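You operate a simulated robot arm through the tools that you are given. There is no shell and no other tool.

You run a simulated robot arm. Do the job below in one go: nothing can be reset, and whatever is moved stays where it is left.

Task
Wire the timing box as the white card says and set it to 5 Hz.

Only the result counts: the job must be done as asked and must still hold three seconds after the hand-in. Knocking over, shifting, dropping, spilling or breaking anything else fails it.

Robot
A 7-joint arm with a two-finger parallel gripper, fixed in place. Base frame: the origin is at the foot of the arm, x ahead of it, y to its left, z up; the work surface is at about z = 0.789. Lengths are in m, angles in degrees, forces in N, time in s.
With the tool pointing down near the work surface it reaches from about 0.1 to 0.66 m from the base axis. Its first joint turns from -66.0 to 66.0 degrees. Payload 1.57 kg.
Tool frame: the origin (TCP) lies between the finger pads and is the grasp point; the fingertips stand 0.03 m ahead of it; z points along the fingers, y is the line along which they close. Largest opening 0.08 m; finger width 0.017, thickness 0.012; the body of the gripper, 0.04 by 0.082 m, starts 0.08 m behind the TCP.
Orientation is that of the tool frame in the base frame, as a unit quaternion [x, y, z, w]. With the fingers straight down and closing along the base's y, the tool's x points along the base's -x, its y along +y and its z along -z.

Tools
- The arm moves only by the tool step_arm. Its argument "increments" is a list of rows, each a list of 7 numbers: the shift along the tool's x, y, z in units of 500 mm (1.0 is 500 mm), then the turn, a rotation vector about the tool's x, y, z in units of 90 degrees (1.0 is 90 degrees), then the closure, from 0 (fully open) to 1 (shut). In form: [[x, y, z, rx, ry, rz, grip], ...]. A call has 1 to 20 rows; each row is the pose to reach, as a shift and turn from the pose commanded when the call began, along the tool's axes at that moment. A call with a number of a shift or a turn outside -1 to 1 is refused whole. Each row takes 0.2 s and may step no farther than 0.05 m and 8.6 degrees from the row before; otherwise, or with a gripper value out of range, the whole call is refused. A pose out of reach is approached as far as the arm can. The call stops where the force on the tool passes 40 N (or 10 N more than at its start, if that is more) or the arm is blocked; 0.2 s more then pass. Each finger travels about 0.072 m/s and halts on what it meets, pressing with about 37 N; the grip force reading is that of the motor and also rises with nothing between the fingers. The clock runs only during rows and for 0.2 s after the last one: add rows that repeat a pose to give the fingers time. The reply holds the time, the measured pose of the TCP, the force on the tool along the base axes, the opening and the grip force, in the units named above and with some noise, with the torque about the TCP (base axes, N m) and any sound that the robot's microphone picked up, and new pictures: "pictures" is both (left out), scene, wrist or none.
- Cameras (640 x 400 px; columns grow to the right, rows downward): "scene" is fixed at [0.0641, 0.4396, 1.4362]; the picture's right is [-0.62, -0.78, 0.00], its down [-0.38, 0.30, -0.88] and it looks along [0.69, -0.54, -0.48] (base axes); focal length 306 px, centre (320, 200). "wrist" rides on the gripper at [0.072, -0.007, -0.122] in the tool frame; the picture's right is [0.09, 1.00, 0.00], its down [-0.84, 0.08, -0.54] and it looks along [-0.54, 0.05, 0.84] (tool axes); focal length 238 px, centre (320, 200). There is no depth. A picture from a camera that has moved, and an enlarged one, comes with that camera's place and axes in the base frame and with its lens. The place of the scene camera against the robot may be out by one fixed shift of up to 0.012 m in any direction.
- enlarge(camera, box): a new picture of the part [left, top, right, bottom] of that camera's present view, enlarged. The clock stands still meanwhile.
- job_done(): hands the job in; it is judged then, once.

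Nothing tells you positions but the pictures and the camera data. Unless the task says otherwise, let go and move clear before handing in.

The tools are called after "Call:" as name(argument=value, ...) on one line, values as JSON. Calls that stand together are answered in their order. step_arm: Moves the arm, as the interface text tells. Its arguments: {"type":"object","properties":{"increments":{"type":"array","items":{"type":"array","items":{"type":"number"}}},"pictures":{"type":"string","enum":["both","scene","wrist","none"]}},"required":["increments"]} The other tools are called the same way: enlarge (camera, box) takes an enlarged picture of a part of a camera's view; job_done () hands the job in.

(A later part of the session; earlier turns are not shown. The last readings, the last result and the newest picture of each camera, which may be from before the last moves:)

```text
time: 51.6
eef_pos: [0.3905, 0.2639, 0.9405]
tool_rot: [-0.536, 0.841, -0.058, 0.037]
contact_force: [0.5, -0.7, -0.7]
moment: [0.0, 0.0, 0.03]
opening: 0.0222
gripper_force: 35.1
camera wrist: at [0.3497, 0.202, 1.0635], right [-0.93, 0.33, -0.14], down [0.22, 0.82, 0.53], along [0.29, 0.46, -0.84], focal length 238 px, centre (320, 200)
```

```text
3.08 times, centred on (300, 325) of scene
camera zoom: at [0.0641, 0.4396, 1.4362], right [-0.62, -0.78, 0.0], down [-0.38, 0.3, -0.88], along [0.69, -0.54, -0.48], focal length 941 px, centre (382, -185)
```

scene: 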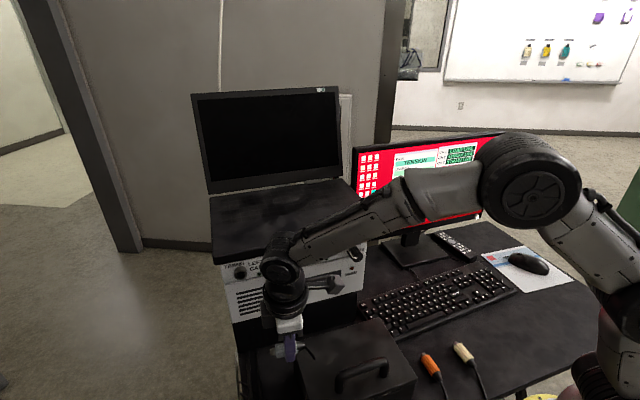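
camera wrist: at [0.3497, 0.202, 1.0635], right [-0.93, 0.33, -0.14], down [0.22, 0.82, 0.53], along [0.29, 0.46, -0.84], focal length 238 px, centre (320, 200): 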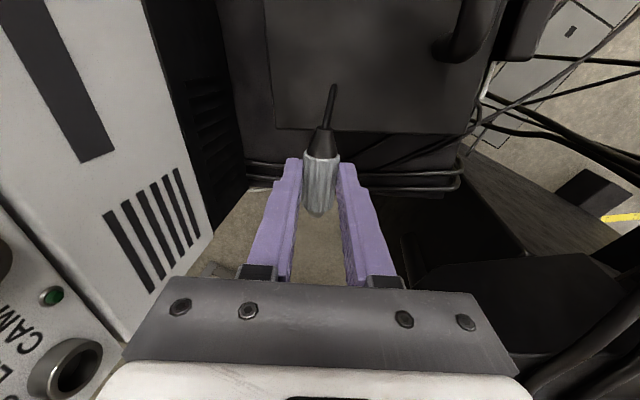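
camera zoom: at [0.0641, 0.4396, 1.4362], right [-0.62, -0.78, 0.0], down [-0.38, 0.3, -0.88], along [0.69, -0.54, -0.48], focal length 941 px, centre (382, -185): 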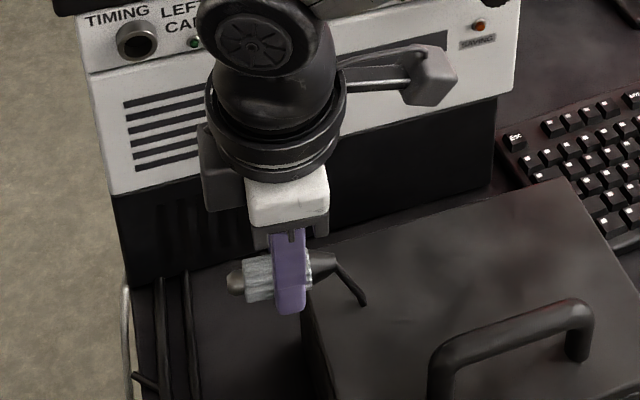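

The plug is securely held, straight in the fingers (body front 24 mm and nose tip about 35 mm ahead of the TCP, axis 24 mm below it). I'll rise while turning to face the box and stop about 5 cm in front of the LEFT socket.

Call:
step_arm(increments=[[-0.0112, -0.0067, -0.0185, -0.0066, 0.0058, 0.0837, 0.9], [-0.0224, -0.0133, -0.037, -0.0132, 0.0117, 0.1674, 0.9], [-0.0337, -0.02, -0.0555, -0.0199, 0.0175, 0.2511, 0.9], [-0.0449, -0.0266, -0.074, -0.0265, 0.0234, 0.3348, 0.9], [-0.0561, -0.0333, -0.0925, -0.0331, 0.0292, 0.4185, 0.9], [-0.0673, -0.0399, -0.1109, -0.0397, 0.0351, 0.5021, 0.9], [-0.0785, -0.0466, -0.1294, -0.0463, 0.0409, 0.5858, 0.9], [-0.0897, -0.0532, -0.1479, -0.0529, 0.0468, 0.6695, 0.9], [-0.101, -0.0599, -0.1664, -0.0596, 0.0526, 0.7532, 0.9], [-0.1122, -0.0665, -0.1849, -0.0662, 0.0585, 0.8369, 0.9], [-0.1234, -0.0732, -0.2034, -0.0728, 0.0643, 0.9206, 0.9]])

Call:
enlarge(camera="wrist", box=[250, 150, 390, 270])

Call:
enlarge(camera="scene", box=[180, 180, 340, 330])

```text
time: 54.0
eef_pos: [0.4369, 0.3093, 1.0457]
tool_rot: [0.158, 0.987, 0.0, -0.001]
contact_force: [-0.2, 0.1, 0.0]
moment: [-0.02, -0.04, -0.01]
opening: 0.0221
gripper_force: 34.9
camera wrist: at [0.3657, 0.3248, 1.169], right [0.22, 0.97, 0.0], down [0.82, -0.19, 0.54], along [0.53, -0.12, -0.84], focal length 238 px, centre (320, 200)
```

scene: 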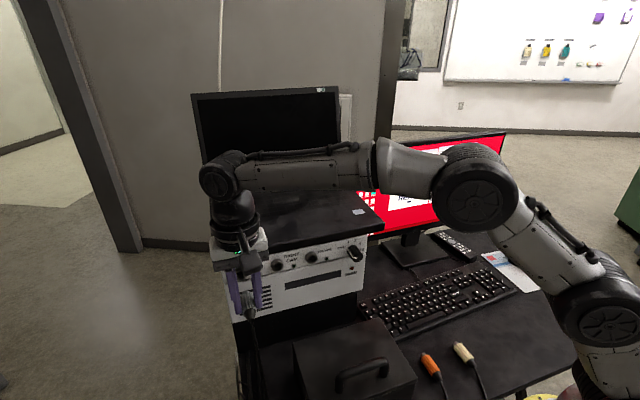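
wrist: 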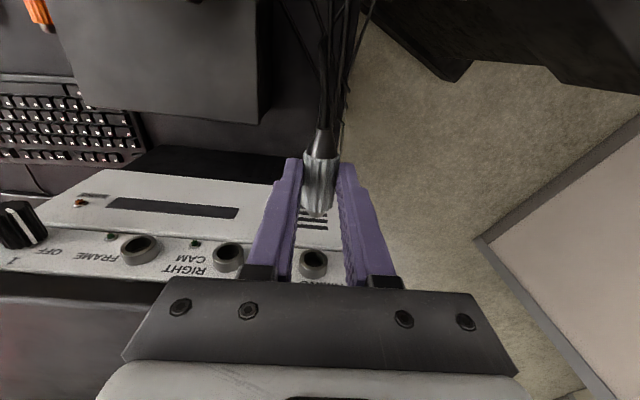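

```text
3.33 times, centred on (320, 210) of wrist
camera zoom: at [0.3657, 0.3248, 1.169], right [0.22, 0.97, 0.0], down [0.82, -0.19, 0.54], along [0.53, -0.12, -0.84], focal length 794 px, centre (320, 167)
```

zoom: 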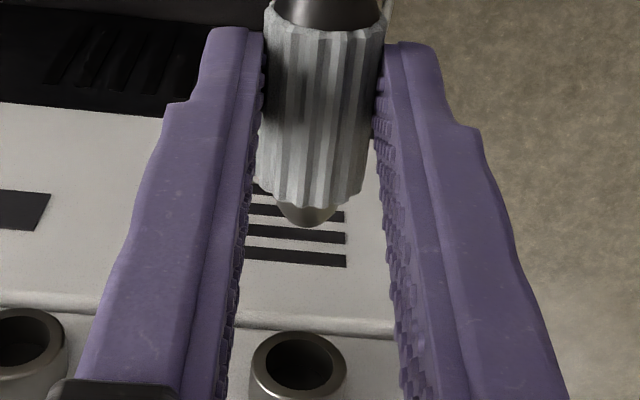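

```text
2.67 times, centred on (260, 255) of scene
camera zoom: at [0.0641, 0.4396, 1.4362], right [-0.62, -0.78, 0.0], down [-0.38, 0.3, -0.88], along [0.69, -0.54, -0.48], focal length 816 px, centre (480, 53)
```

zoom: 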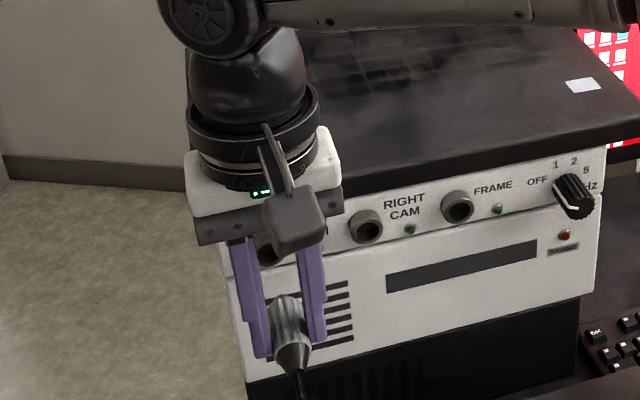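

The LEFT socket and the plug nose are both visible, with the socket about 2 mm left of the plug's line. I'll shift 2 mm left, advance 32 mm and measure again.

Call:
step_arm(increments=[[-0.032, 0.004, 0, 0, 0, 0, 0.9], [-0.064, 0.004, 0, 0, 0, 0, 0.9]])

Call:
enlarge(camera="wrist", box=[270, 160, 370, 250])

Call:
enlarge(camera="scene", box=[190, 220, 310, 330])

```text
time: 54.6
eef_pos: [0.468, 0.3021, 1.0458]
tool_rot: [0.157, 0.988, 0.001, -0.001]
contact_force: [-0.1, -0.2, 0.0]
moment: [-0.03, 0.05, 0.04]
opening: 0.0222
gripper_force: 35.1
camera wrist: at [0.3965, 0.3166, 1.1691], right [0.22, 0.98, 0.0], down [0.82, -0.19, 0.54], along [0.53, -0.12, -0.84], focal length 238 px, centre (320, 200)
```

scene: 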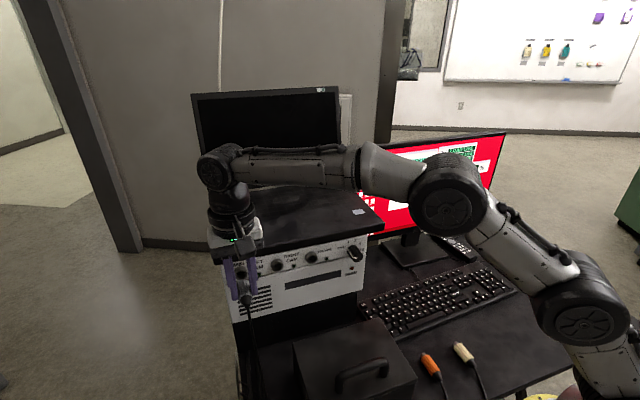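
wrist: 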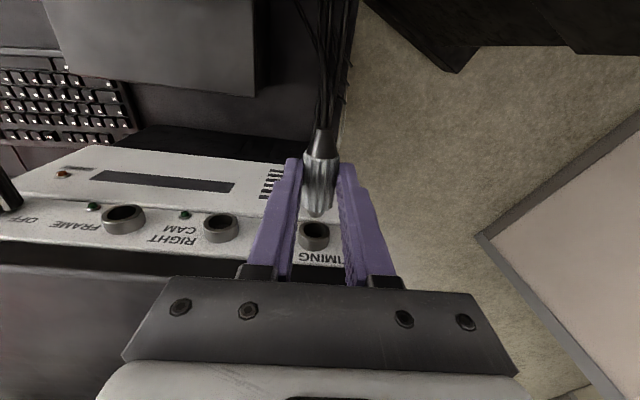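

```text
4.44 times, centred on (320, 205) of wrist
camera zoom: at [0.3965, 0.3166, 1.1691], right [0.22, 0.98, 0.0], down [0.82, -0.19, 0.54], along [0.53, -0.12, -0.84], focal length 1059 px, centre (320, 178)
```

zoom: 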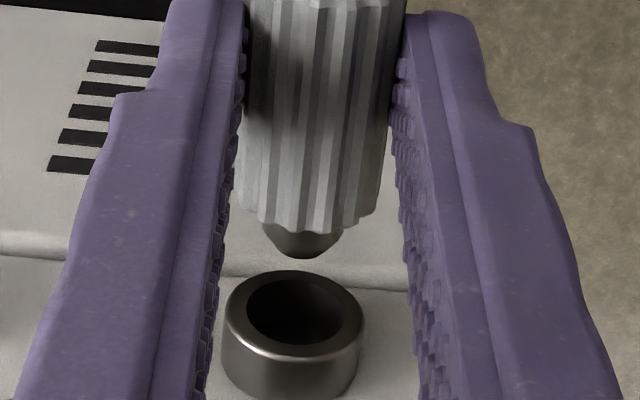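

```text
3.64 times, centred on (250, 275) of scene
camera zoom: at [0.0641, 0.4396, 1.4362], right [-0.62, -0.78, 0.0], down [-0.38, 0.3, -0.88], along [0.69, -0.54, -0.48], focal length 1112 px, centre (574, -73)
```

zoom: 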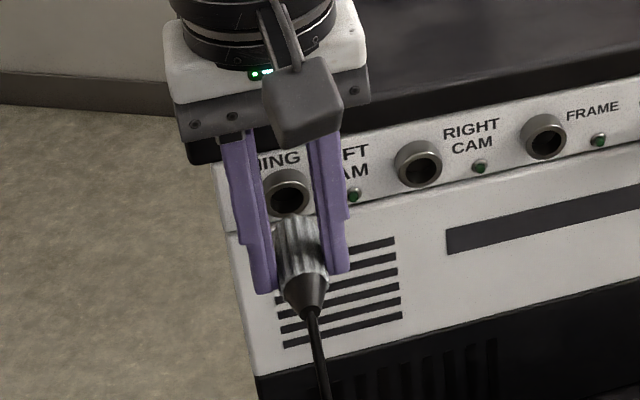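

Lateral alignment is good. To pin down the height difference I'll zoom both views further.

Call:
enlarge(camera="scene", box=[225, 255, 275, 305])

Call:
enlarge(camera="wrist", box=[285, 180, 355, 250])

```text
8.00 times, centred on (250, 280) of scene
camera zoom: at [0.0641, 0.4396, 1.4362], right [-0.62, -0.78, 0.0], down [-0.38, 0.3, -0.88], along [0.69, -0.54, -0.48], focal length 2447 px, centre (880, -440)
```

zoom: 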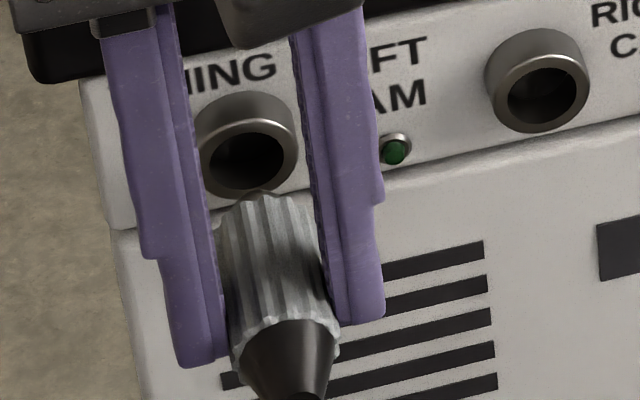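

```text
5.71 times, centred on (320, 215) of wrist
camera zoom: at [0.3965, 0.3166, 1.1691], right [0.22, 0.98, 0.0], down [0.82, -0.19, 0.54], along [0.53, -0.12, -0.84], focal length 1362 px, centre (320, 114)
```

zoom: 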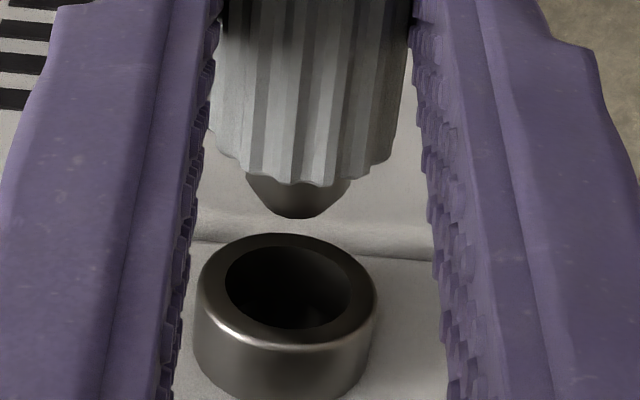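

The plug and socket line up in both views within about 2 mm. I advance 11 mm to bring the nose just short of the ring, then check.

Call:
step_arm(increments=[[-0.011, 0, 0, 0, 0, 0, 0.9], [-0.022, 0, 0, 0, 0, 0, 0.9]], pictures="none")

Call:
enlarge(camera="wrist", box=[285, 170, 355, 240])

Call:
enlarge(camera="scene", box=[225, 250, 275, 300])

```text
time: 55.2
eef_pos: [0.4791, 0.2974, 1.0468]
tool_rot: [0.156, 0.988, 0.001, -0.001]
contact_force: [-1.3, -0.1, -0.9]
moment: [0.02, 0.0, -0.03]
opening: 0.0218
gripper_force: 34.4
```

```text
5.71 times, centred on (320, 205) of wrist
camera zoom: at [0.4072, 0.3134, 1.1686], right [0.22, 0.98, 0.0], down [0.82, -0.19, 0.54], along [0.53, -0.12, -0.84], focal length 1362 px, centre (320, 171)
```

zoom: 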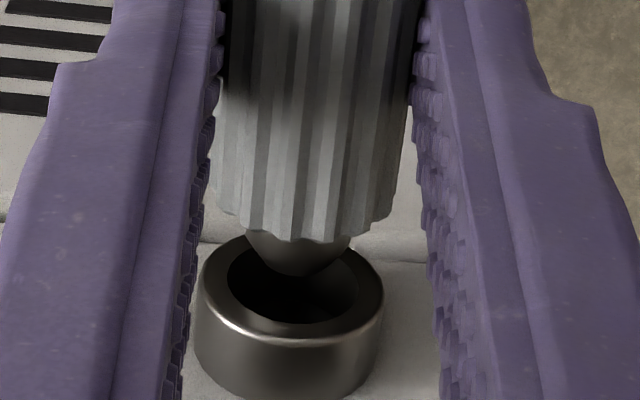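

```text
8.00 times, centred on (250, 275) of scene
camera zoom: at [0.0641, 0.4396, 1.4362], right [-0.62, -0.78, 0.0], down [-0.38, 0.3, -0.88], along [0.69, -0.54, -0.48], focal length 2447 px, centre (880, -400)
```

zoom: 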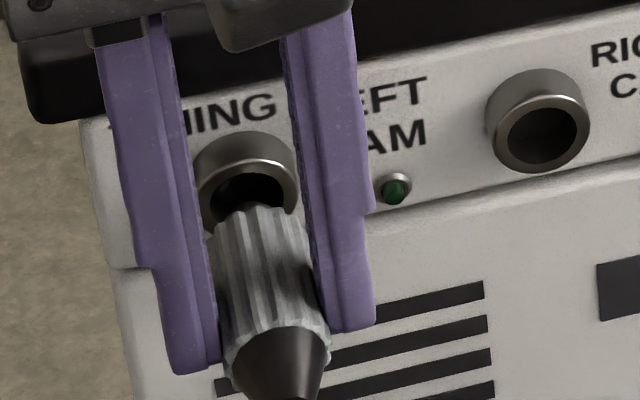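

The nose is about to enter the hole, centred. I continue forward 4 mm at a time.

Call:
step_arm(increments=[[-0.004, 0, 0, 0, 0, 0, 0.9], [-0.008, 0, 0, 0, 0, 0, 0.9]], pictures="none")

Call:
enlarge(camera="wrist", box=[285, 170, 355, 240])

Call:
enlarge(camera="scene", box=[225, 250, 275, 300])

```text
time: 55.8
eef_pos: [0.4823, 0.2963, 1.0451]
tool_rot: [0.157, 0.988, 0.001, -0.001]
contact_force: [0.6, -0.1, -0.4]
moment: [-0.01, -0.03, 0.03]
opening: 0.0218
gripper_force: 34.8
```

```text
5.71 times, centred on (320, 205) of wrist
camera zoom: at [0.411, 0.3122, 1.1688], right [0.22, 0.98, 0.0], down [0.82, -0.19, 0.54], along [0.53, -0.12, -0.84], focal length 1362 px, centre (320, 171)
```

zoom: 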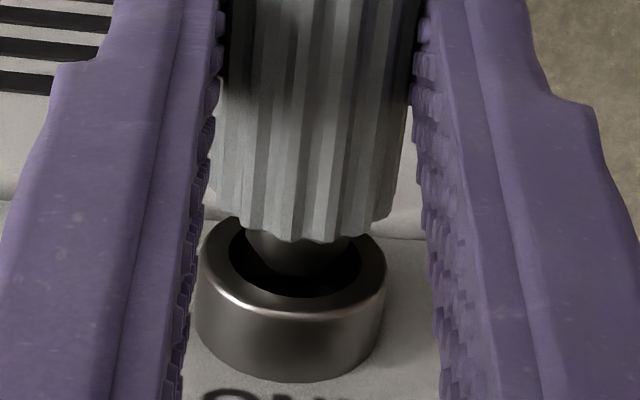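

```text
8.00 times, centred on (250, 275) of scene
camera zoom: at [0.0641, 0.4396, 1.4362], right [-0.62, -0.78, 0.0], down [-0.38, 0.3, -0.88], along [0.69, -0.54, -0.48], focal length 2447 px, centre (880, -400)
```

zoom: 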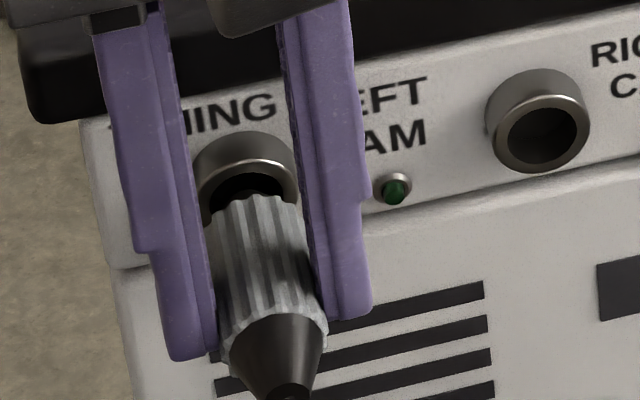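

The nose is entering the hole cleanly with no force. I push on, 4 mm then the rest, watching the force.

Call:
step_arm(increments=[[-0.004, 0, 0, 0, 0, 0, 0.9], [-0.008, 0, 0, 0, 0, 0, 0.9]], pictures="none")

Call:
enlarge(camera="wrist", box=[285, 170, 355, 240])

Call:
enlarge(camera="scene", box=[225, 250, 275, 300])

```text
time: 56.4
eef_pos: [0.486, 0.2949, 1.0462]
tool_rot: [0.157, 0.988, 0.0, -0.001]
contact_force: [-0.7, 0.2, 0.0]
moment: [0.0, -0.01, -0.03]
opening: 0.022
gripper_force: 34.7
```

```text
5.71 times, centred on (320, 205) of wrist
camera zoom: at [0.4148, 0.311, 1.1687], right [0.22, 0.98, 0.0], down [0.82, -0.19, 0.54], along [0.53, -0.12, -0.84], focal length 1362 px, centre (320, 171)
```

zoom: 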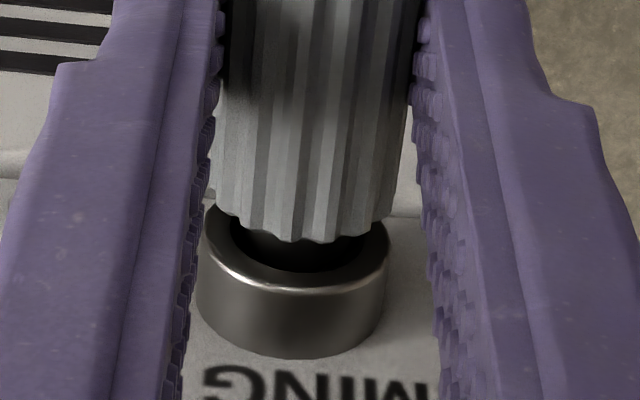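

```text
8.00 times, centred on (250, 275) of scene
camera zoom: at [0.0641, 0.4396, 1.4362], right [-0.62, -0.78, 0.0], down [-0.38, 0.3, -0.88], along [0.69, -0.54, -0.48], focal length 2447 px, centre (880, -400)
```

zoom: 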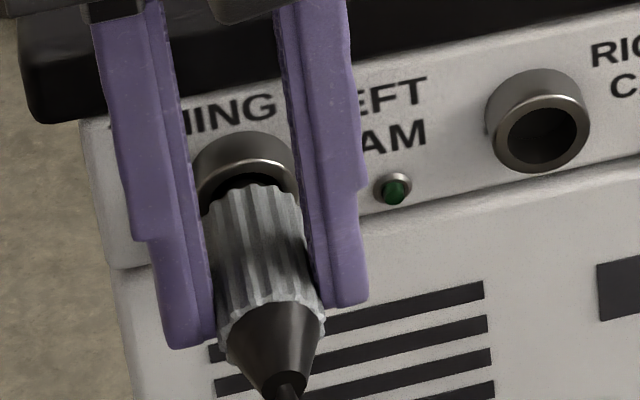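

The nose is inside the hole. I push the remaining few millimetres until it seats.

Call:
step_arm(increments=[[-0.004, 0, 0, 0, 0, 0, 0.9], [-0.008, 0, 0, 0, 0, 0, 0.9]], pictures="none")

Call:
enlarge(camera="wrist", box=[285, 170, 355, 240])

Call:
enlarge(camera="scene", box=[225, 250, 275, 300])

```text
time: 57.0
eef_pos: [0.4878, 0.2961, 1.0456]
tool_rot: [0.155, 0.988, 0.001, -0.003]
contact_force: [-17.1, 1.1, 2.5]
moment: [-0.01, 0.21, -0.13]
opening: 0.0217
gripper_force: 34.8
```

```text
5.71 times, centred on (320, 205) of wrist
camera zoom: at [0.4172, 0.3106, 1.1691], right [0.22, 0.98, 0.0], down [0.82, -0.18, 0.54], along [0.52, -0.12, -0.84], focal length 1362 px, centre (320, 171)
```

zoom: 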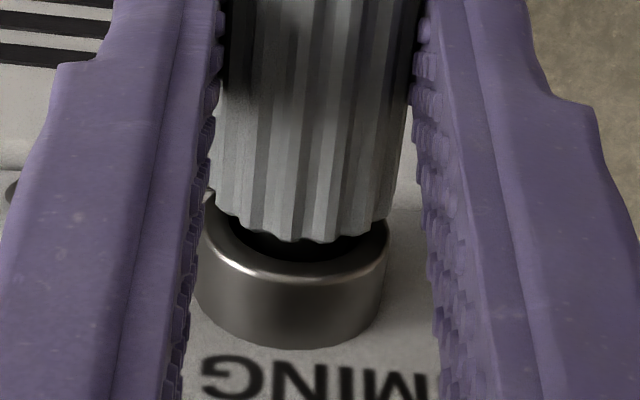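

```text
8.00 times, centred on (250, 275) of scene
camera zoom: at [0.0635, 0.4396, 1.4362], right [-0.62, -0.78, 0.0], down [-0.38, 0.3, -0.88], along [0.69, -0.54, -0.48], focal length 2447 px, centre (880, -400)
```

zoom: 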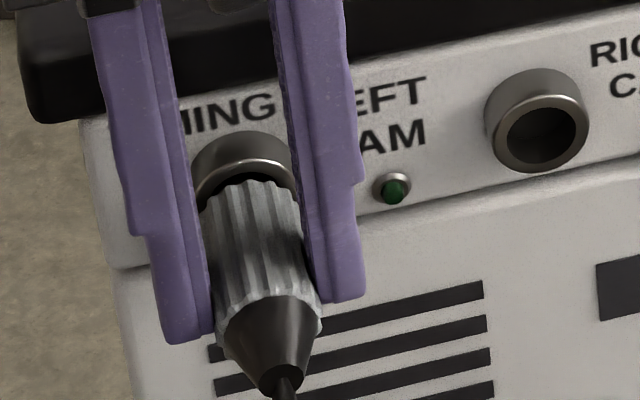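

There is a 17 N push-back with about 4 mm still to go, with side components suggesting the plug sits slightly left and low. I'll back off 3 mm, shift 1 mm right and 1 mm up, and try again.

Call:
step_arm(increments=[[0.006, 0, 0, 0, 0, 0, 0.9], [0.006, -0.002, -0.002, 0, 0, 0, 0.9], [0.003, -0.002, -0.002, 0, 0, 0, 0.9], [0, -0.002, -0.002, 0, 0, 0, 0.9]], pictures="none")

```text
time: 58.0
eef_pos: [0.4889, 0.2941, 1.0463]
tool_rot: [0.157, 0.988, 0.0, -0.003]
contact_force: [-13.5, 10.3, -6.7]
moment: [0.37, 0.32, 0.06]
opening: 0.022
gripper_force: 34.3
```

Call:
step_arm(increments=[[0.001, 0.0011, 0.0014, 0, 0, 0, 0.9], [0, 0.0011, 0.0014, 0, 0, 0, 0.9], [-0.003, 0.0011, 0.0014, 0, 0, 0, 0.9]], pictures="none")

Call:
enlarge(camera="wrist", box=[285, 170, 355, 240])

Call:
enlarge(camera="scene", box=[225, 250, 275, 300])

```text
time: 58.8
eef_pos: [0.4909, 0.294, 1.0461]
tool_rot: [0.157, 0.988, 0.001, -0.003]
contact_force: [-23.6, 6.6, -4.3]
moment: [0.24, 0.52, -0.06]
opening: 0.022
gripper_force: 35.1
```

```text
5.71 times, centred on (320, 205) of wrist
camera zoom: at [0.4185, 0.3101, 1.1693], right [0.22, 0.98, 0.0], down [0.82, -0.19, 0.54], along [0.52, -0.12, -0.84], focal length 1362 px, centre (320, 171)
```

zoom: 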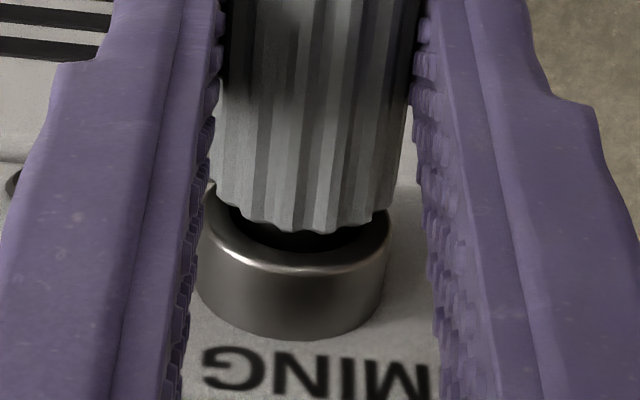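

```text
8.00 times, centred on (250, 275) of scene
camera zoom: at [0.0634, 0.4398, 1.4361], right [-0.62, -0.78, 0.0], down [-0.38, 0.3, -0.88], along [0.69, -0.54, -0.48], focal length 2447 px, centre (880, -400)
```

zoom: 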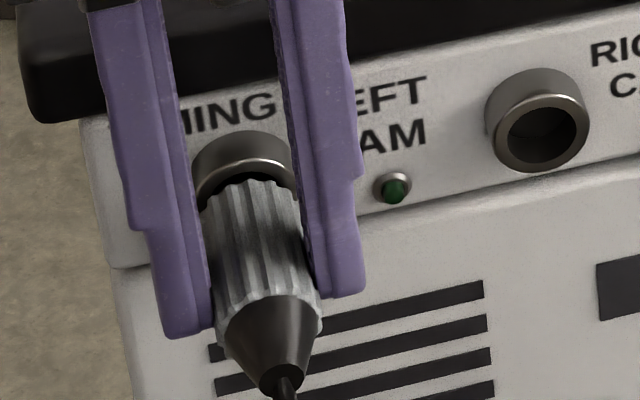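

The nose is guided snugly, yet stops about 3–4 mm short, and the plug slid back slightly in the fingers. I'll ease off, correct the yaw by 1.5° about the nose and the height slightly, then press again in 1 mm steps.

Call:
step_arm(increments=[[0.004, 0.0008, 0.0006, 0, 0, 0.0084, 0.9], [0.004, 0.0017, 0.0006, 0, 0, 0.0167, 0.9], [0.002, 0.0017, 0.0006, 0, 0, 0.0167, 0.9], [0, 0.0017, 0.0006, 0, 0, 0.0167, 0.9]], pictures="none")

Call:
enlarge(camera="wrist", box=[285, 170, 355, 240])

```text
time: 59.8
eef_pos: [0.4901, 0.2955, 1.0449]
tool_rot: [0.169, 0.986, 0.0, -0.003]
contact_force: [-23.5, 3.2, -1.7]
moment: [0.21, 0.53, 0.24]
opening: 0.0223
gripper_force: 34.5
```

```text
5.71 times, centred on (320, 205) of wrist
camera zoom: at [0.4191, 0.3124, 1.1692], right [0.24, 0.97, 0.0], down [0.82, -0.21, 0.54], along [0.52, -0.13, -0.84], focal length 1362 px, centre (320, 171)
```

zoom: 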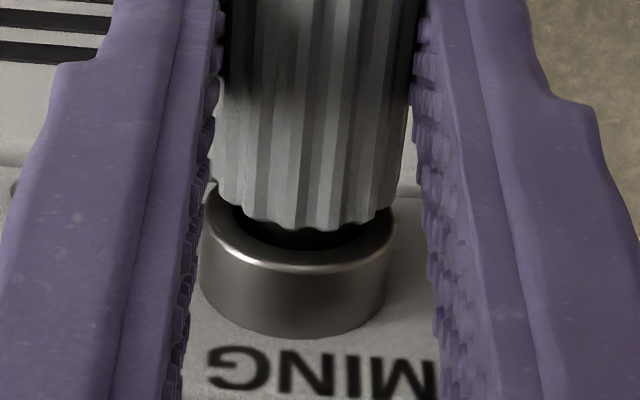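

The correction made the twist torque rise, so the socket faces about -18.2° as before. I'll ease off the pressure and inspect the plug's attitude in the fingers.

Call:
step_arm(increments=[[0.004, -0.0008, 0, 0, 0, -0.0075, 0.9], [0.008, -0.0016, 0, 0, 0, -0.015, 0.9]], pictures="none")

Call:
enlarge(camera="wrist", box=[260, 120, 380, 240])

Call:
enlarge(camera="scene", box=[220, 250, 280, 310])

```text
time: 60.4
eef_pos: [0.4888, 0.2953, 1.0459]
tool_rot: [0.16, 0.987, 0.001, 0.001]
contact_force: [-1.7, 3.9, -5.2]
moment: [0.23, 0.25, 0.04]
opening: 0.0221
gripper_force: 35.0
```

```text
3.33 times, centred on (320, 180) of wrist
camera zoom: at [0.4174, 0.3104, 1.1684], right [0.22, 0.97, 0.0], down [0.82, -0.19, 0.55], along [0.53, -0.12, -0.84], focal length 794 px, centre (320, 267)
```

zoom: 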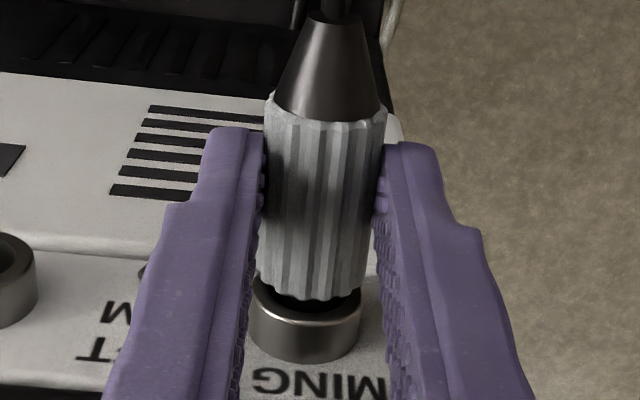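

```text
6.67 times, centred on (250, 280) of scene
camera zoom: at [0.0642, 0.4397, 1.4361], right [-0.62, -0.78, 0.0], down [-0.38, 0.3, -0.88], along [0.69, -0.54, -0.48], focal length 2039 px, centre (787, -333)
```

zoom: 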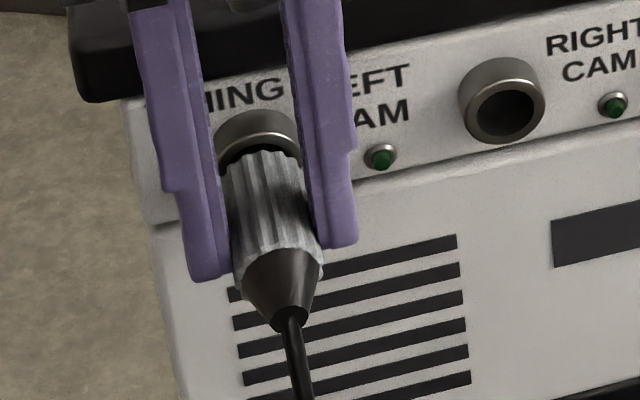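

The plug is level and in line; the remaining side forces say it should go about 0.3 mm left and 0.5 mm down. I apply that and press forward again.

Call:
step_arm(increments=[[0, 0.0007, 0.0011, 0, 0, 0, 0.9], [0, 0.0007, 0.0011, 0, 0, 0, 0.9]], pictures="none")

```text
time: 61.0
eef_pos: [0.4907, 0.2949, 1.0457]
tool_rot: [0.158, 0.987, 0.002, 0.002]
contact_force: [9.5, -0.1, -1.6]
moment: [0.13, -0.05, 0.06]
opening: 0.0221
gripper_force: 34.8
```

The socket is now pulling the plug forward (about +9 N), as if it has snapped in. I'll look at it.

Call:
step_arm(increments=[[0, 0, 0, 0, 0, 0, 0.9]], pictures="both")

Call:
enlarge(camera="wrist", box=[260, 140, 380, 240])

Call:
enlarge(camera="scene", box=[220, 240, 300, 300])

```text
time: 61.4
eef_pos: [0.486, 0.2954, 1.0444]
tool_rot: [0.157, 0.988, -0.001, -0.003]
contact_force: [0.4, -0.1, -0.6]
moment: [0.02, 0.01, 0.03]
opening: 0.0221
gripper_force: 34.6
heard: pop
camera wrist: at [0.4152, 0.3116, 1.1682], right [0.22, 0.98, 0.0], down [0.82, -0.19, 0.54], along [0.52, -0.12, -0.84], focal length 238 px, centre (320, 200)
```

scene: 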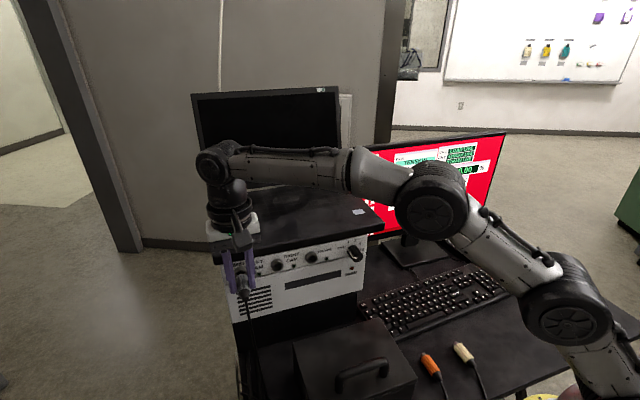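
wrist: 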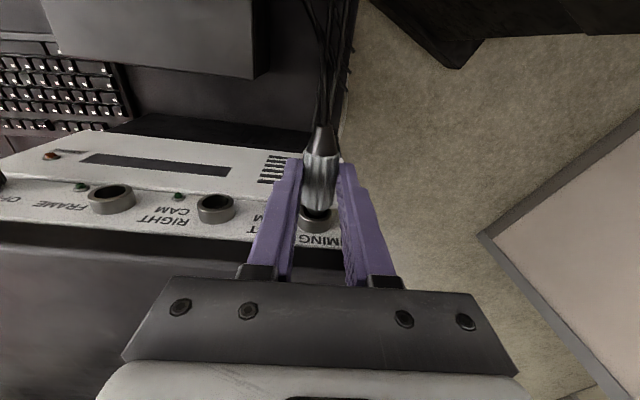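

```text
4.00 times, centred on (320, 190) of wrist
camera zoom: at [0.4152, 0.3116, 1.1682], right [0.22, 0.98, 0.0], down [0.82, -0.19, 0.54], along [0.52, -0.12, -0.84], focal length 953 px, centre (320, 240)
```

zoom: 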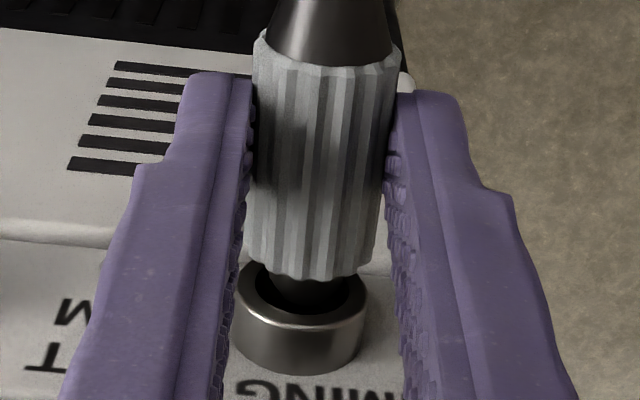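

```text
6.67 times, centred on (260, 270) of scene
camera zoom: at [0.0641, 0.4395, 1.4362], right [-0.62, -0.78, 0.0], down [-0.38, 0.3, -0.88], along [0.69, -0.54, -0.48], focal length 2039 px, centre (720, -267)
```

zoom: 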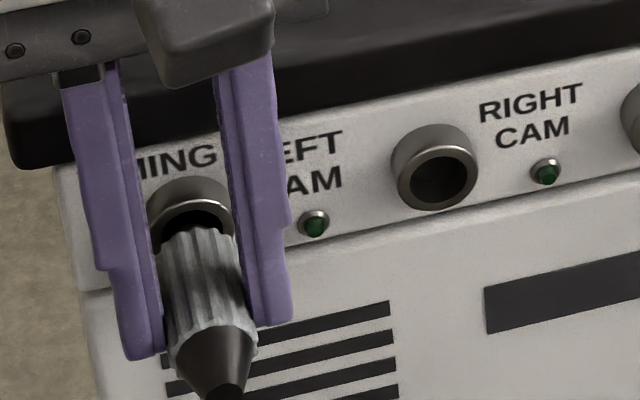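

A "pop" was heard: the plug had snapped in, and the arm's pull drew it out again because I was commanding a point behind it. With this alignment I push forward again in small steps until it snaps, then follow it.

Call:
step_arm(increments=[[-0.004, 0, 0, 0, 0, 0, 0.9], [-0.008, 0, 0, 0, 0, 0, 0.9], [-0.01, 0, 0, 0, 0, 0, 0.9]], pictures="none")

```text
time: 62.2
eef_pos: [0.4925, 0.2939, 1.0465]
tool_rot: [0.157, 0.988, 0.001, -0.001]
contact_force: [-5.9, 1.6, 7.6]
moment: [0.02, 0.03, -0.02]
opening: 0.0217
gripper_force: 34.6
```

Call:
step_arm(increments=[[0, 0, -0.0012, 0, 0, 0, 0.9], [-0.002, 0, -0.0012, 0, 0, 0, 0.9], [-0.004, 0, -0.0012, 0, 0, 0, 0.9]], pictures="none")

Call:
enlarge(camera="wrist", box=[260, 140, 380, 240])

Call:
enlarge(camera="scene", box=[220, 240, 300, 300])

```text
time: 63.0
eef_pos: [0.4918, 0.2931, 1.0462]
tool_rot: [0.158, 0.987, 0.001, -0.003]
contact_force: [-18.8, 6.8, 9.4]
moment: [0.13, 0.44, -0.07]
opening: 0.0219
gripper_force: 34.9
```

```text
4.00 times, centred on (320, 190) of wrist
camera zoom: at [0.4215, 0.3096, 1.1694], right [0.22, 0.98, 0.0], down [0.82, -0.19, 0.54], along [0.52, -0.12, -0.84], focal length 953 px, centre (320, 240)
```

zoom: 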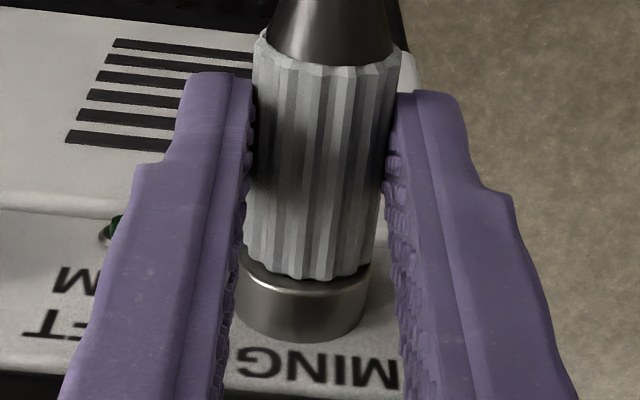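

```text
6.67 times, centred on (260, 270) of scene
camera zoom: at [0.0633, 0.4397, 1.4362], right [-0.62, -0.78, 0.0], down [-0.38, 0.3, -0.88], along [0.69, -0.54, -0.48], focal length 2039 px, centre (720, -267)
```

zoom: 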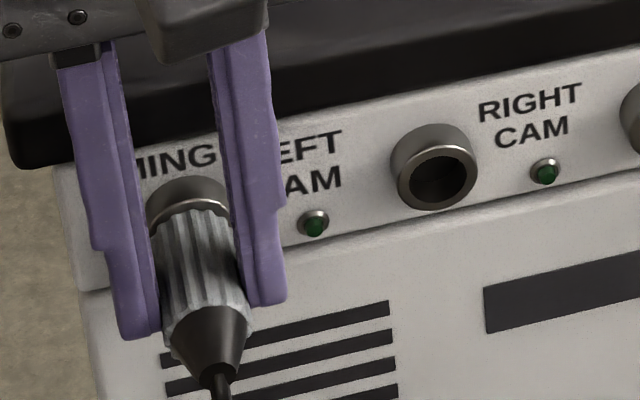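

The body front is now nearly against the ring. I press a little more, with a small upward correction, listening for a click.

Call:
step_arm(increments=[[-0.002, 0, -0.001, 0, 0, 0, 0.9], [-0.004, 0, -0.001, 0, 0, 0, 0.9], [-0.006, 0, -0.001, 0, 0, 0, 0.9]], pictures="none")

Call:
enlarge(camera="wrist", box=[260, 140, 380, 240])

Call:
enlarge(camera="scene", box=[220, 240, 300, 300])

```text
time: 63.8
eef_pos: [0.496, 0.2932, 1.0467]
tool_rot: [0.157, 0.988, 0.001, -0.004]
contact_force: [-23.5, 8.3, 3.9]
moment: [0.22, 0.65, -0.04]
opening: 0.0219
gripper_force: 35.4
```

```text
4.00 times, centred on (320, 190) of wrist
camera zoom: at [0.4245, 0.3087, 1.1689], right [0.22, 0.98, 0.0], down [0.82, -0.19, 0.54], along [0.52, -0.12, -0.84], focal length 953 px, centre (320, 240)
```

zoom: 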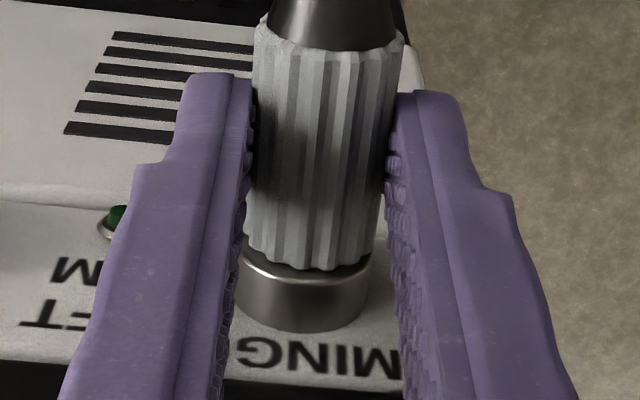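

```text
6.67 times, centred on (260, 270) of scene
camera zoom: at [0.0633, 0.4398, 1.4361], right [-0.62, -0.78, 0.0], down [-0.38, 0.3, -0.88], along [0.69, -0.54, -0.48], focal length 2039 px, centre (720, -267)
```

zoom: 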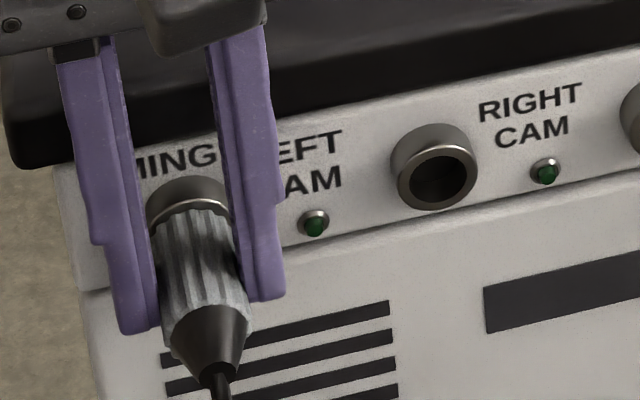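

The plug no longer goes deeper (it slides in the fingers instead), so it should be seated. I ease the pressure by 3 mm and then open the fingers to release it.

Call:
step_arm(increments=[[0.003, 0, 0, 0, 0, 0, 0.9], [0.006, 0, 0, 0, 0, 0, 0.85], [0.006, 0, 0, 0, 0, 0, 0.65], [0.006, 0, 0, 0, 0, 0, 0.5], [0.006, 0, 0, 0, 0, 0, 0.5]])

Call:
enlarge(camera="wrist", box=[240, 120, 400, 240])

Call:
enlarge(camera="scene", box=[220, 240, 300, 300])

```text
time: 65.0
eef_pos: [0.4957, 0.2933, 1.0462]
tool_rot: [0.158, 0.987, 0.0, 0.0]
contact_force: [0.3, -0.5, -0.2]
moment: [0.0, -0.01, -0.01]
opening: 0.0398
gripper_force: 0.1
camera wrist: at [0.4231, 0.3088, 1.1691], right [0.22, 0.97, 0.0], down [0.82, -0.19, 0.54], along [0.53, -0.12, -0.84], focal length 238 px, centre (320, 200)
```

scene: 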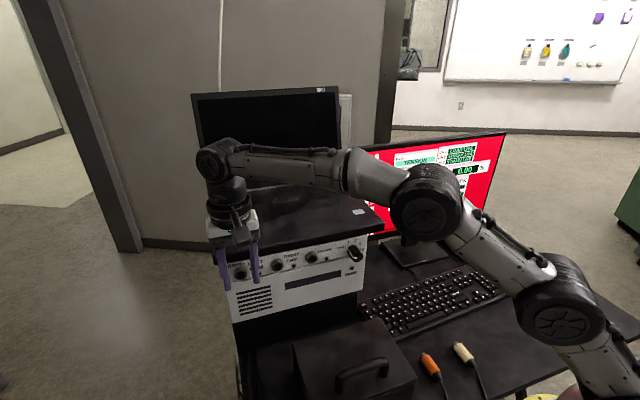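
wrist: 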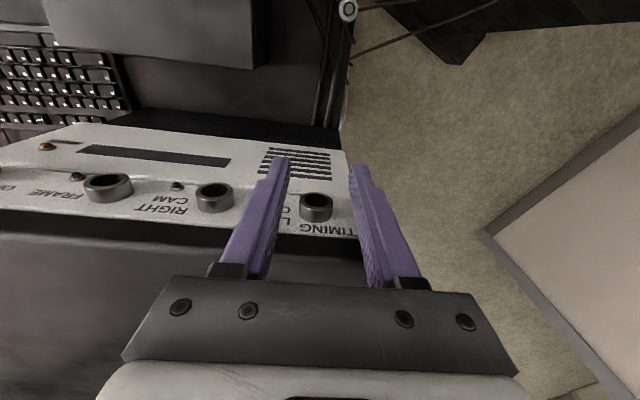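

```text
3.33 times, centred on (320, 180) of wrist
camera zoom: at [0.4231, 0.3088, 1.1691], right [0.22, 0.97, 0.0], down [0.82, -0.19, 0.54], along [0.53, -0.12, -0.84], focal length 794 px, centre (320, 267)
```

zoom: 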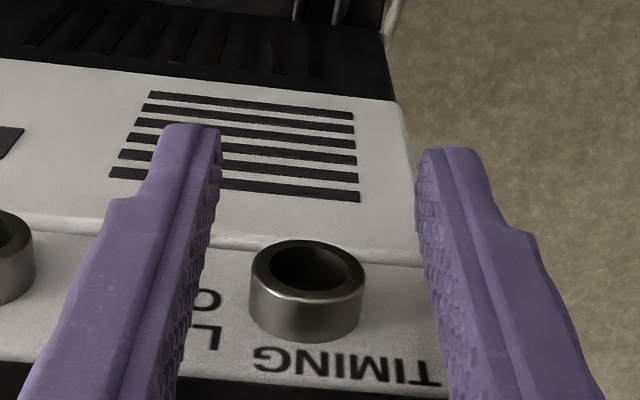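

```text
6.67 times, centred on (260, 270) of scene
camera zoom: at [0.0641, 0.4396, 1.4362], right [-0.62, -0.78, 0.0], down [-0.38, 0.3, -0.88], along [0.69, -0.54, -0.48], focal length 2039 px, centre (720, -267)
```

zoom: 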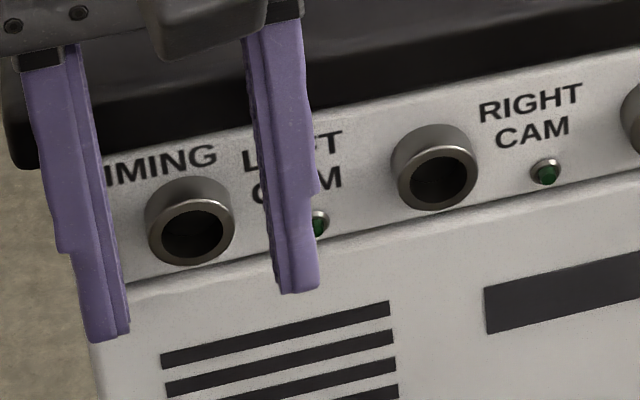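

The plug dropped out when released, so it had not latched. I need to find it; something round is visible near the desk's left edge in the wrist view.

Call:
enlarge(camera="wrist", box=[290, 0, 400, 70])

Call:
enlarge(camera="scene", box=[210, 300, 310, 400])

```text
5.71 times, centred on (345, 35) of wrist
camera zoom: at [0.4231, 0.3088, 1.1691], right [0.22, 0.97, 0.0], down [0.82, -0.19, 0.54], along [0.53, -0.12, -0.84], focal length 1362 px, centre (177, 1143)
```

zoom: 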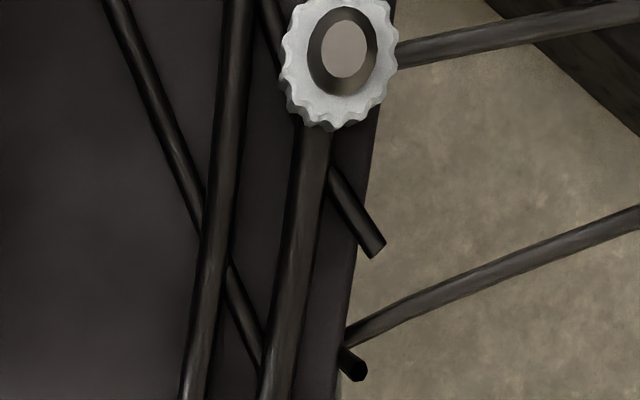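

```text
4.00 times, centred on (260, 350) of scene
camera zoom: at [0.0641, 0.4396, 1.4362], right [-0.62, -0.78, 0.0], down [-0.38, 0.3, -0.88], along [0.69, -0.54, -0.48], focal length 1224 px, centre (560, -400)
```

zoom: 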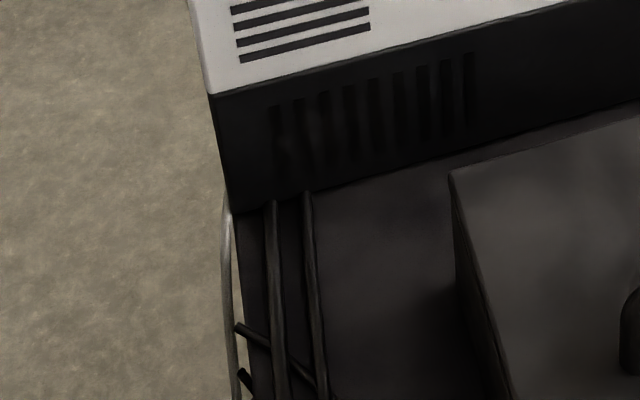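

It is near the desk's left edge, perhaps still moving. I'll hold still for a moment and look again.

Call:
step_arm(increments=[[0.02, 0, 0, 0, 0, 0, 0.5], [0.06, 0, 0, 0, 0, 0, 0.5], [0.12, 0, -0.02, 0, 0, 0, 0.5], [0.18, 0, -0.04, 0, 0, 0, 0.5], [0.18, 0, -0.04, 0, 0, 0, 0.5]])

Call:
enlarge(camera="wrist", box=[260, 0, 480, 140])

Call:
enlarge(camera="scene", box=[190, 290, 310, 400])

```text
time: 66.2
eef_pos: [0.4084, 0.3216, 1.0659]
tool_rot: [0.158, 0.987, 0.0, 0.0]
contact_force: [0.1, 0.5, -0.1]
moment: [0.01, 0.01, -0.03]
opening: 0.0401
gripper_force: 0.0
camera wrist: at [0.3369, 0.3366, 1.1892], right [0.22, 0.97, 0.0], down [0.82, -0.19, 0.54], along [0.53, -0.12, -0.84], focal length 238 px, centre (320, 200)
```

scene: 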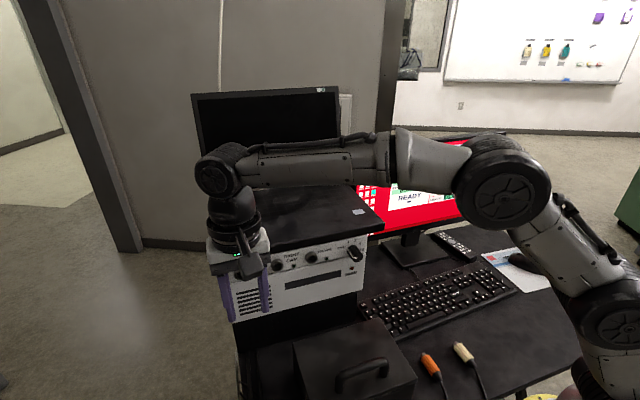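
wrist: 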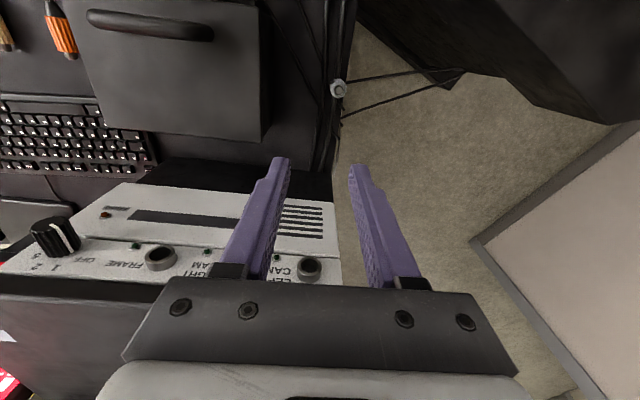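

```text
2.86 times, centred on (370, 70) of wrist
camera zoom: at [0.3369, 0.3366, 1.1892], right [0.22, 0.97, 0.0], down [0.82, -0.19, 0.54], along [0.53, -0.12, -0.84], focal length 681 px, centre (177, 571)
```

zoom: 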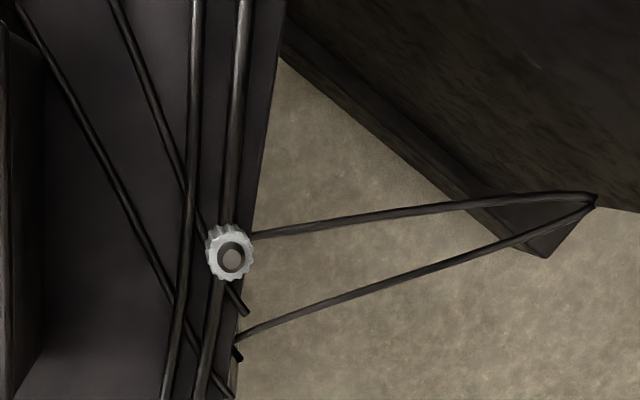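

```text
3.64 times, centred on (250, 345) of scene
camera zoom: at [0.064, 0.4396, 1.4362], right [-0.62, -0.78, 0.0], down [-0.38, 0.3, -0.88], along [0.69, -0.54, -0.48], focal length 1112 px, centre (574, -327)
```

zoom: 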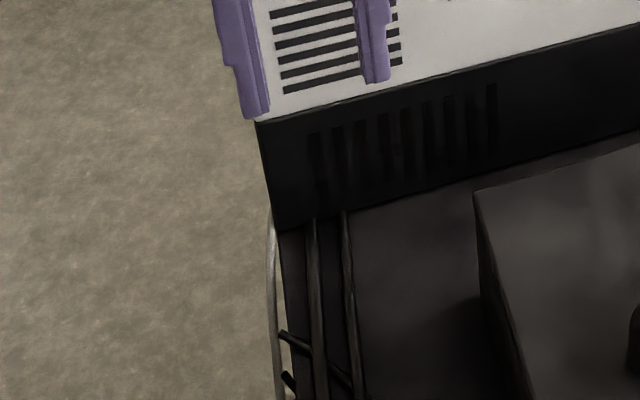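

The grey plug ended up standing upright on the desk's left edge, nose up, and is stable there. Before recovering it I'll do the orange plug, which is still in its place at about (0.245, -0.006); I move above it now.

Call:
step_arm(increments=[[0.0129, -0.0805, 0, 0, 0, 0, 0.375], [0.0259, -0.1611, 0, 0, 0, 0, 0.375], [0.0388, -0.2416, 0, 0, 0, 0, 0.375], [0.0517, -0.3221, 0, 0, 0, 0, 0.375], [0.0647, -0.4027, 0, 0, 0, 0, 0.375], [0.0776, -0.4832, 0, 0, 0, -0.005, 0.375], [0.0905, -0.5637, 0, 0, 0, -0.01, 0.375], [0.1035, -0.6443, 0, 0, 0, -0.0133, 0.375], [0.1164, -0.7248, 0, 0, 0, -0.0133, 0.375], [0.1164, -0.7248, 0.08, 0, 0, -0.0133, 0.375], [0.1164, -0.7248, 0.16, 0, 0, -0.0133, 0.375], [0.1164, -0.7248, 0.232, 0, 0, -0.0133, 0.375]])

Call:
enlarge(camera="wrist", box=[240, 40, 400, 180])

```text
time: 68.8
eef_pos: [0.2404, -0.005, 0.9507]
tool_rot: [0.147, 0.989, 0.0, 0.0]
contact_force: [0.0, -0.7, 0.4]
moment: [0.0, -0.02, 0.04]
opening: 0.0499
gripper_force: 0.1
camera wrist: at [0.1683, 0.0094, 1.073], right [0.2, 0.98, 0.0], down [0.82, -0.17, 0.54], along [0.53, -0.11, -0.84], focal length 238 px, centre (320, 200)
```

scene: 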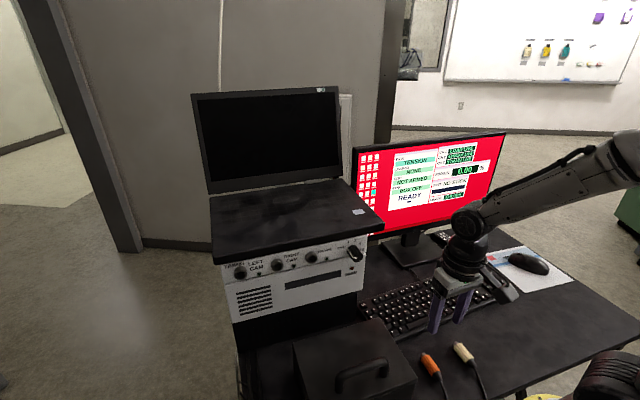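
wrist: 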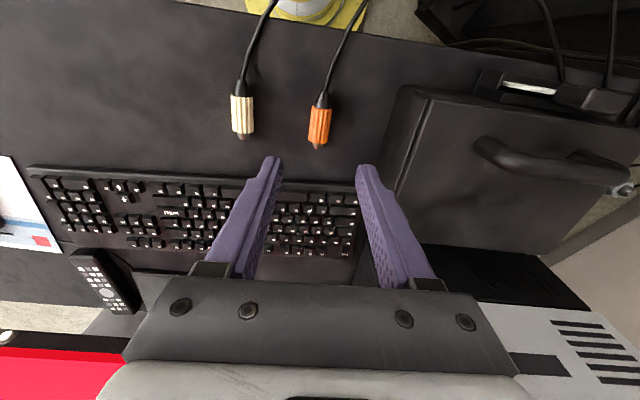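

```text
2.86 times, centred on (320, 110) of wrist
camera zoom: at [0.1683, 0.0094, 1.073], right [0.2, 0.98, 0.0], down [0.82, -0.17, 0.54], along [0.53, -0.11, -0.84], focal length 681 px, centre (320, 457)
```

zoom: 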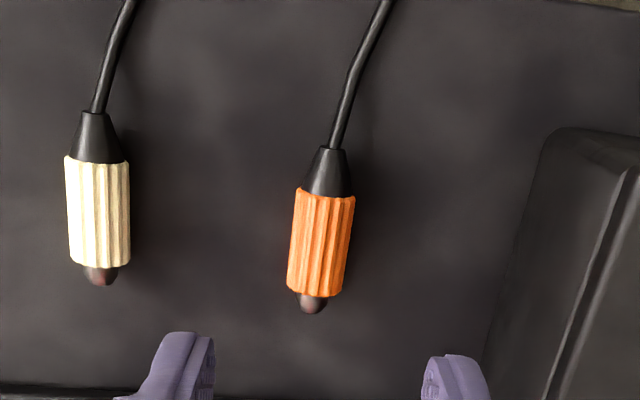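

The orange plug is exactly in line between the fingers. I lower to 1.5 mm above the desk.

Call:
step_arm(increments=[[0, 0.001, 0.08, 0, 0, 0, 0.375], [0, 0.001, 0.16, 0, 0, 0, 0.375], [0, 0.001, 0.24, 0, 0, 0, 0.375], [0, 0.001, 0.2884, 0, 0, 0, 0.375]], pictures="wrist")

```text
time: 69.8
eef_pos: [0.2403, -0.0039, 0.8051]
tool_rot: [0.148, 0.989, 0.001, 0.0]
contact_force: [-0.1, -0.3, -0.4]
moment: [0.0, -0.02, -0.02]
opening: 0.0501
gripper_force: 0.0
camera wrist: at [0.1682, 0.0102, 0.928], right [0.2, 0.98, 0.0], down [0.82, -0.17, 0.54], along [0.53, -0.11, -0.84], focal length 238 px, centre (320, 200)
```

wrist: 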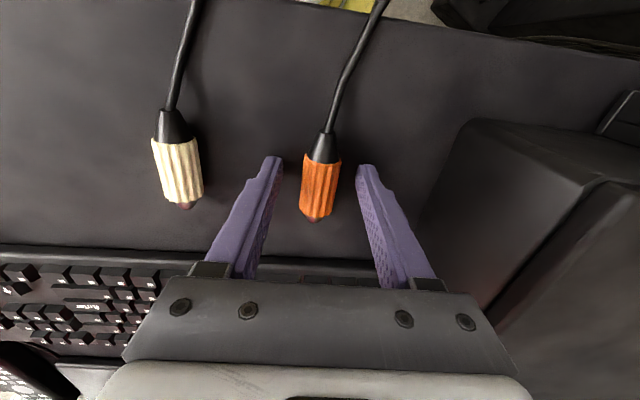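

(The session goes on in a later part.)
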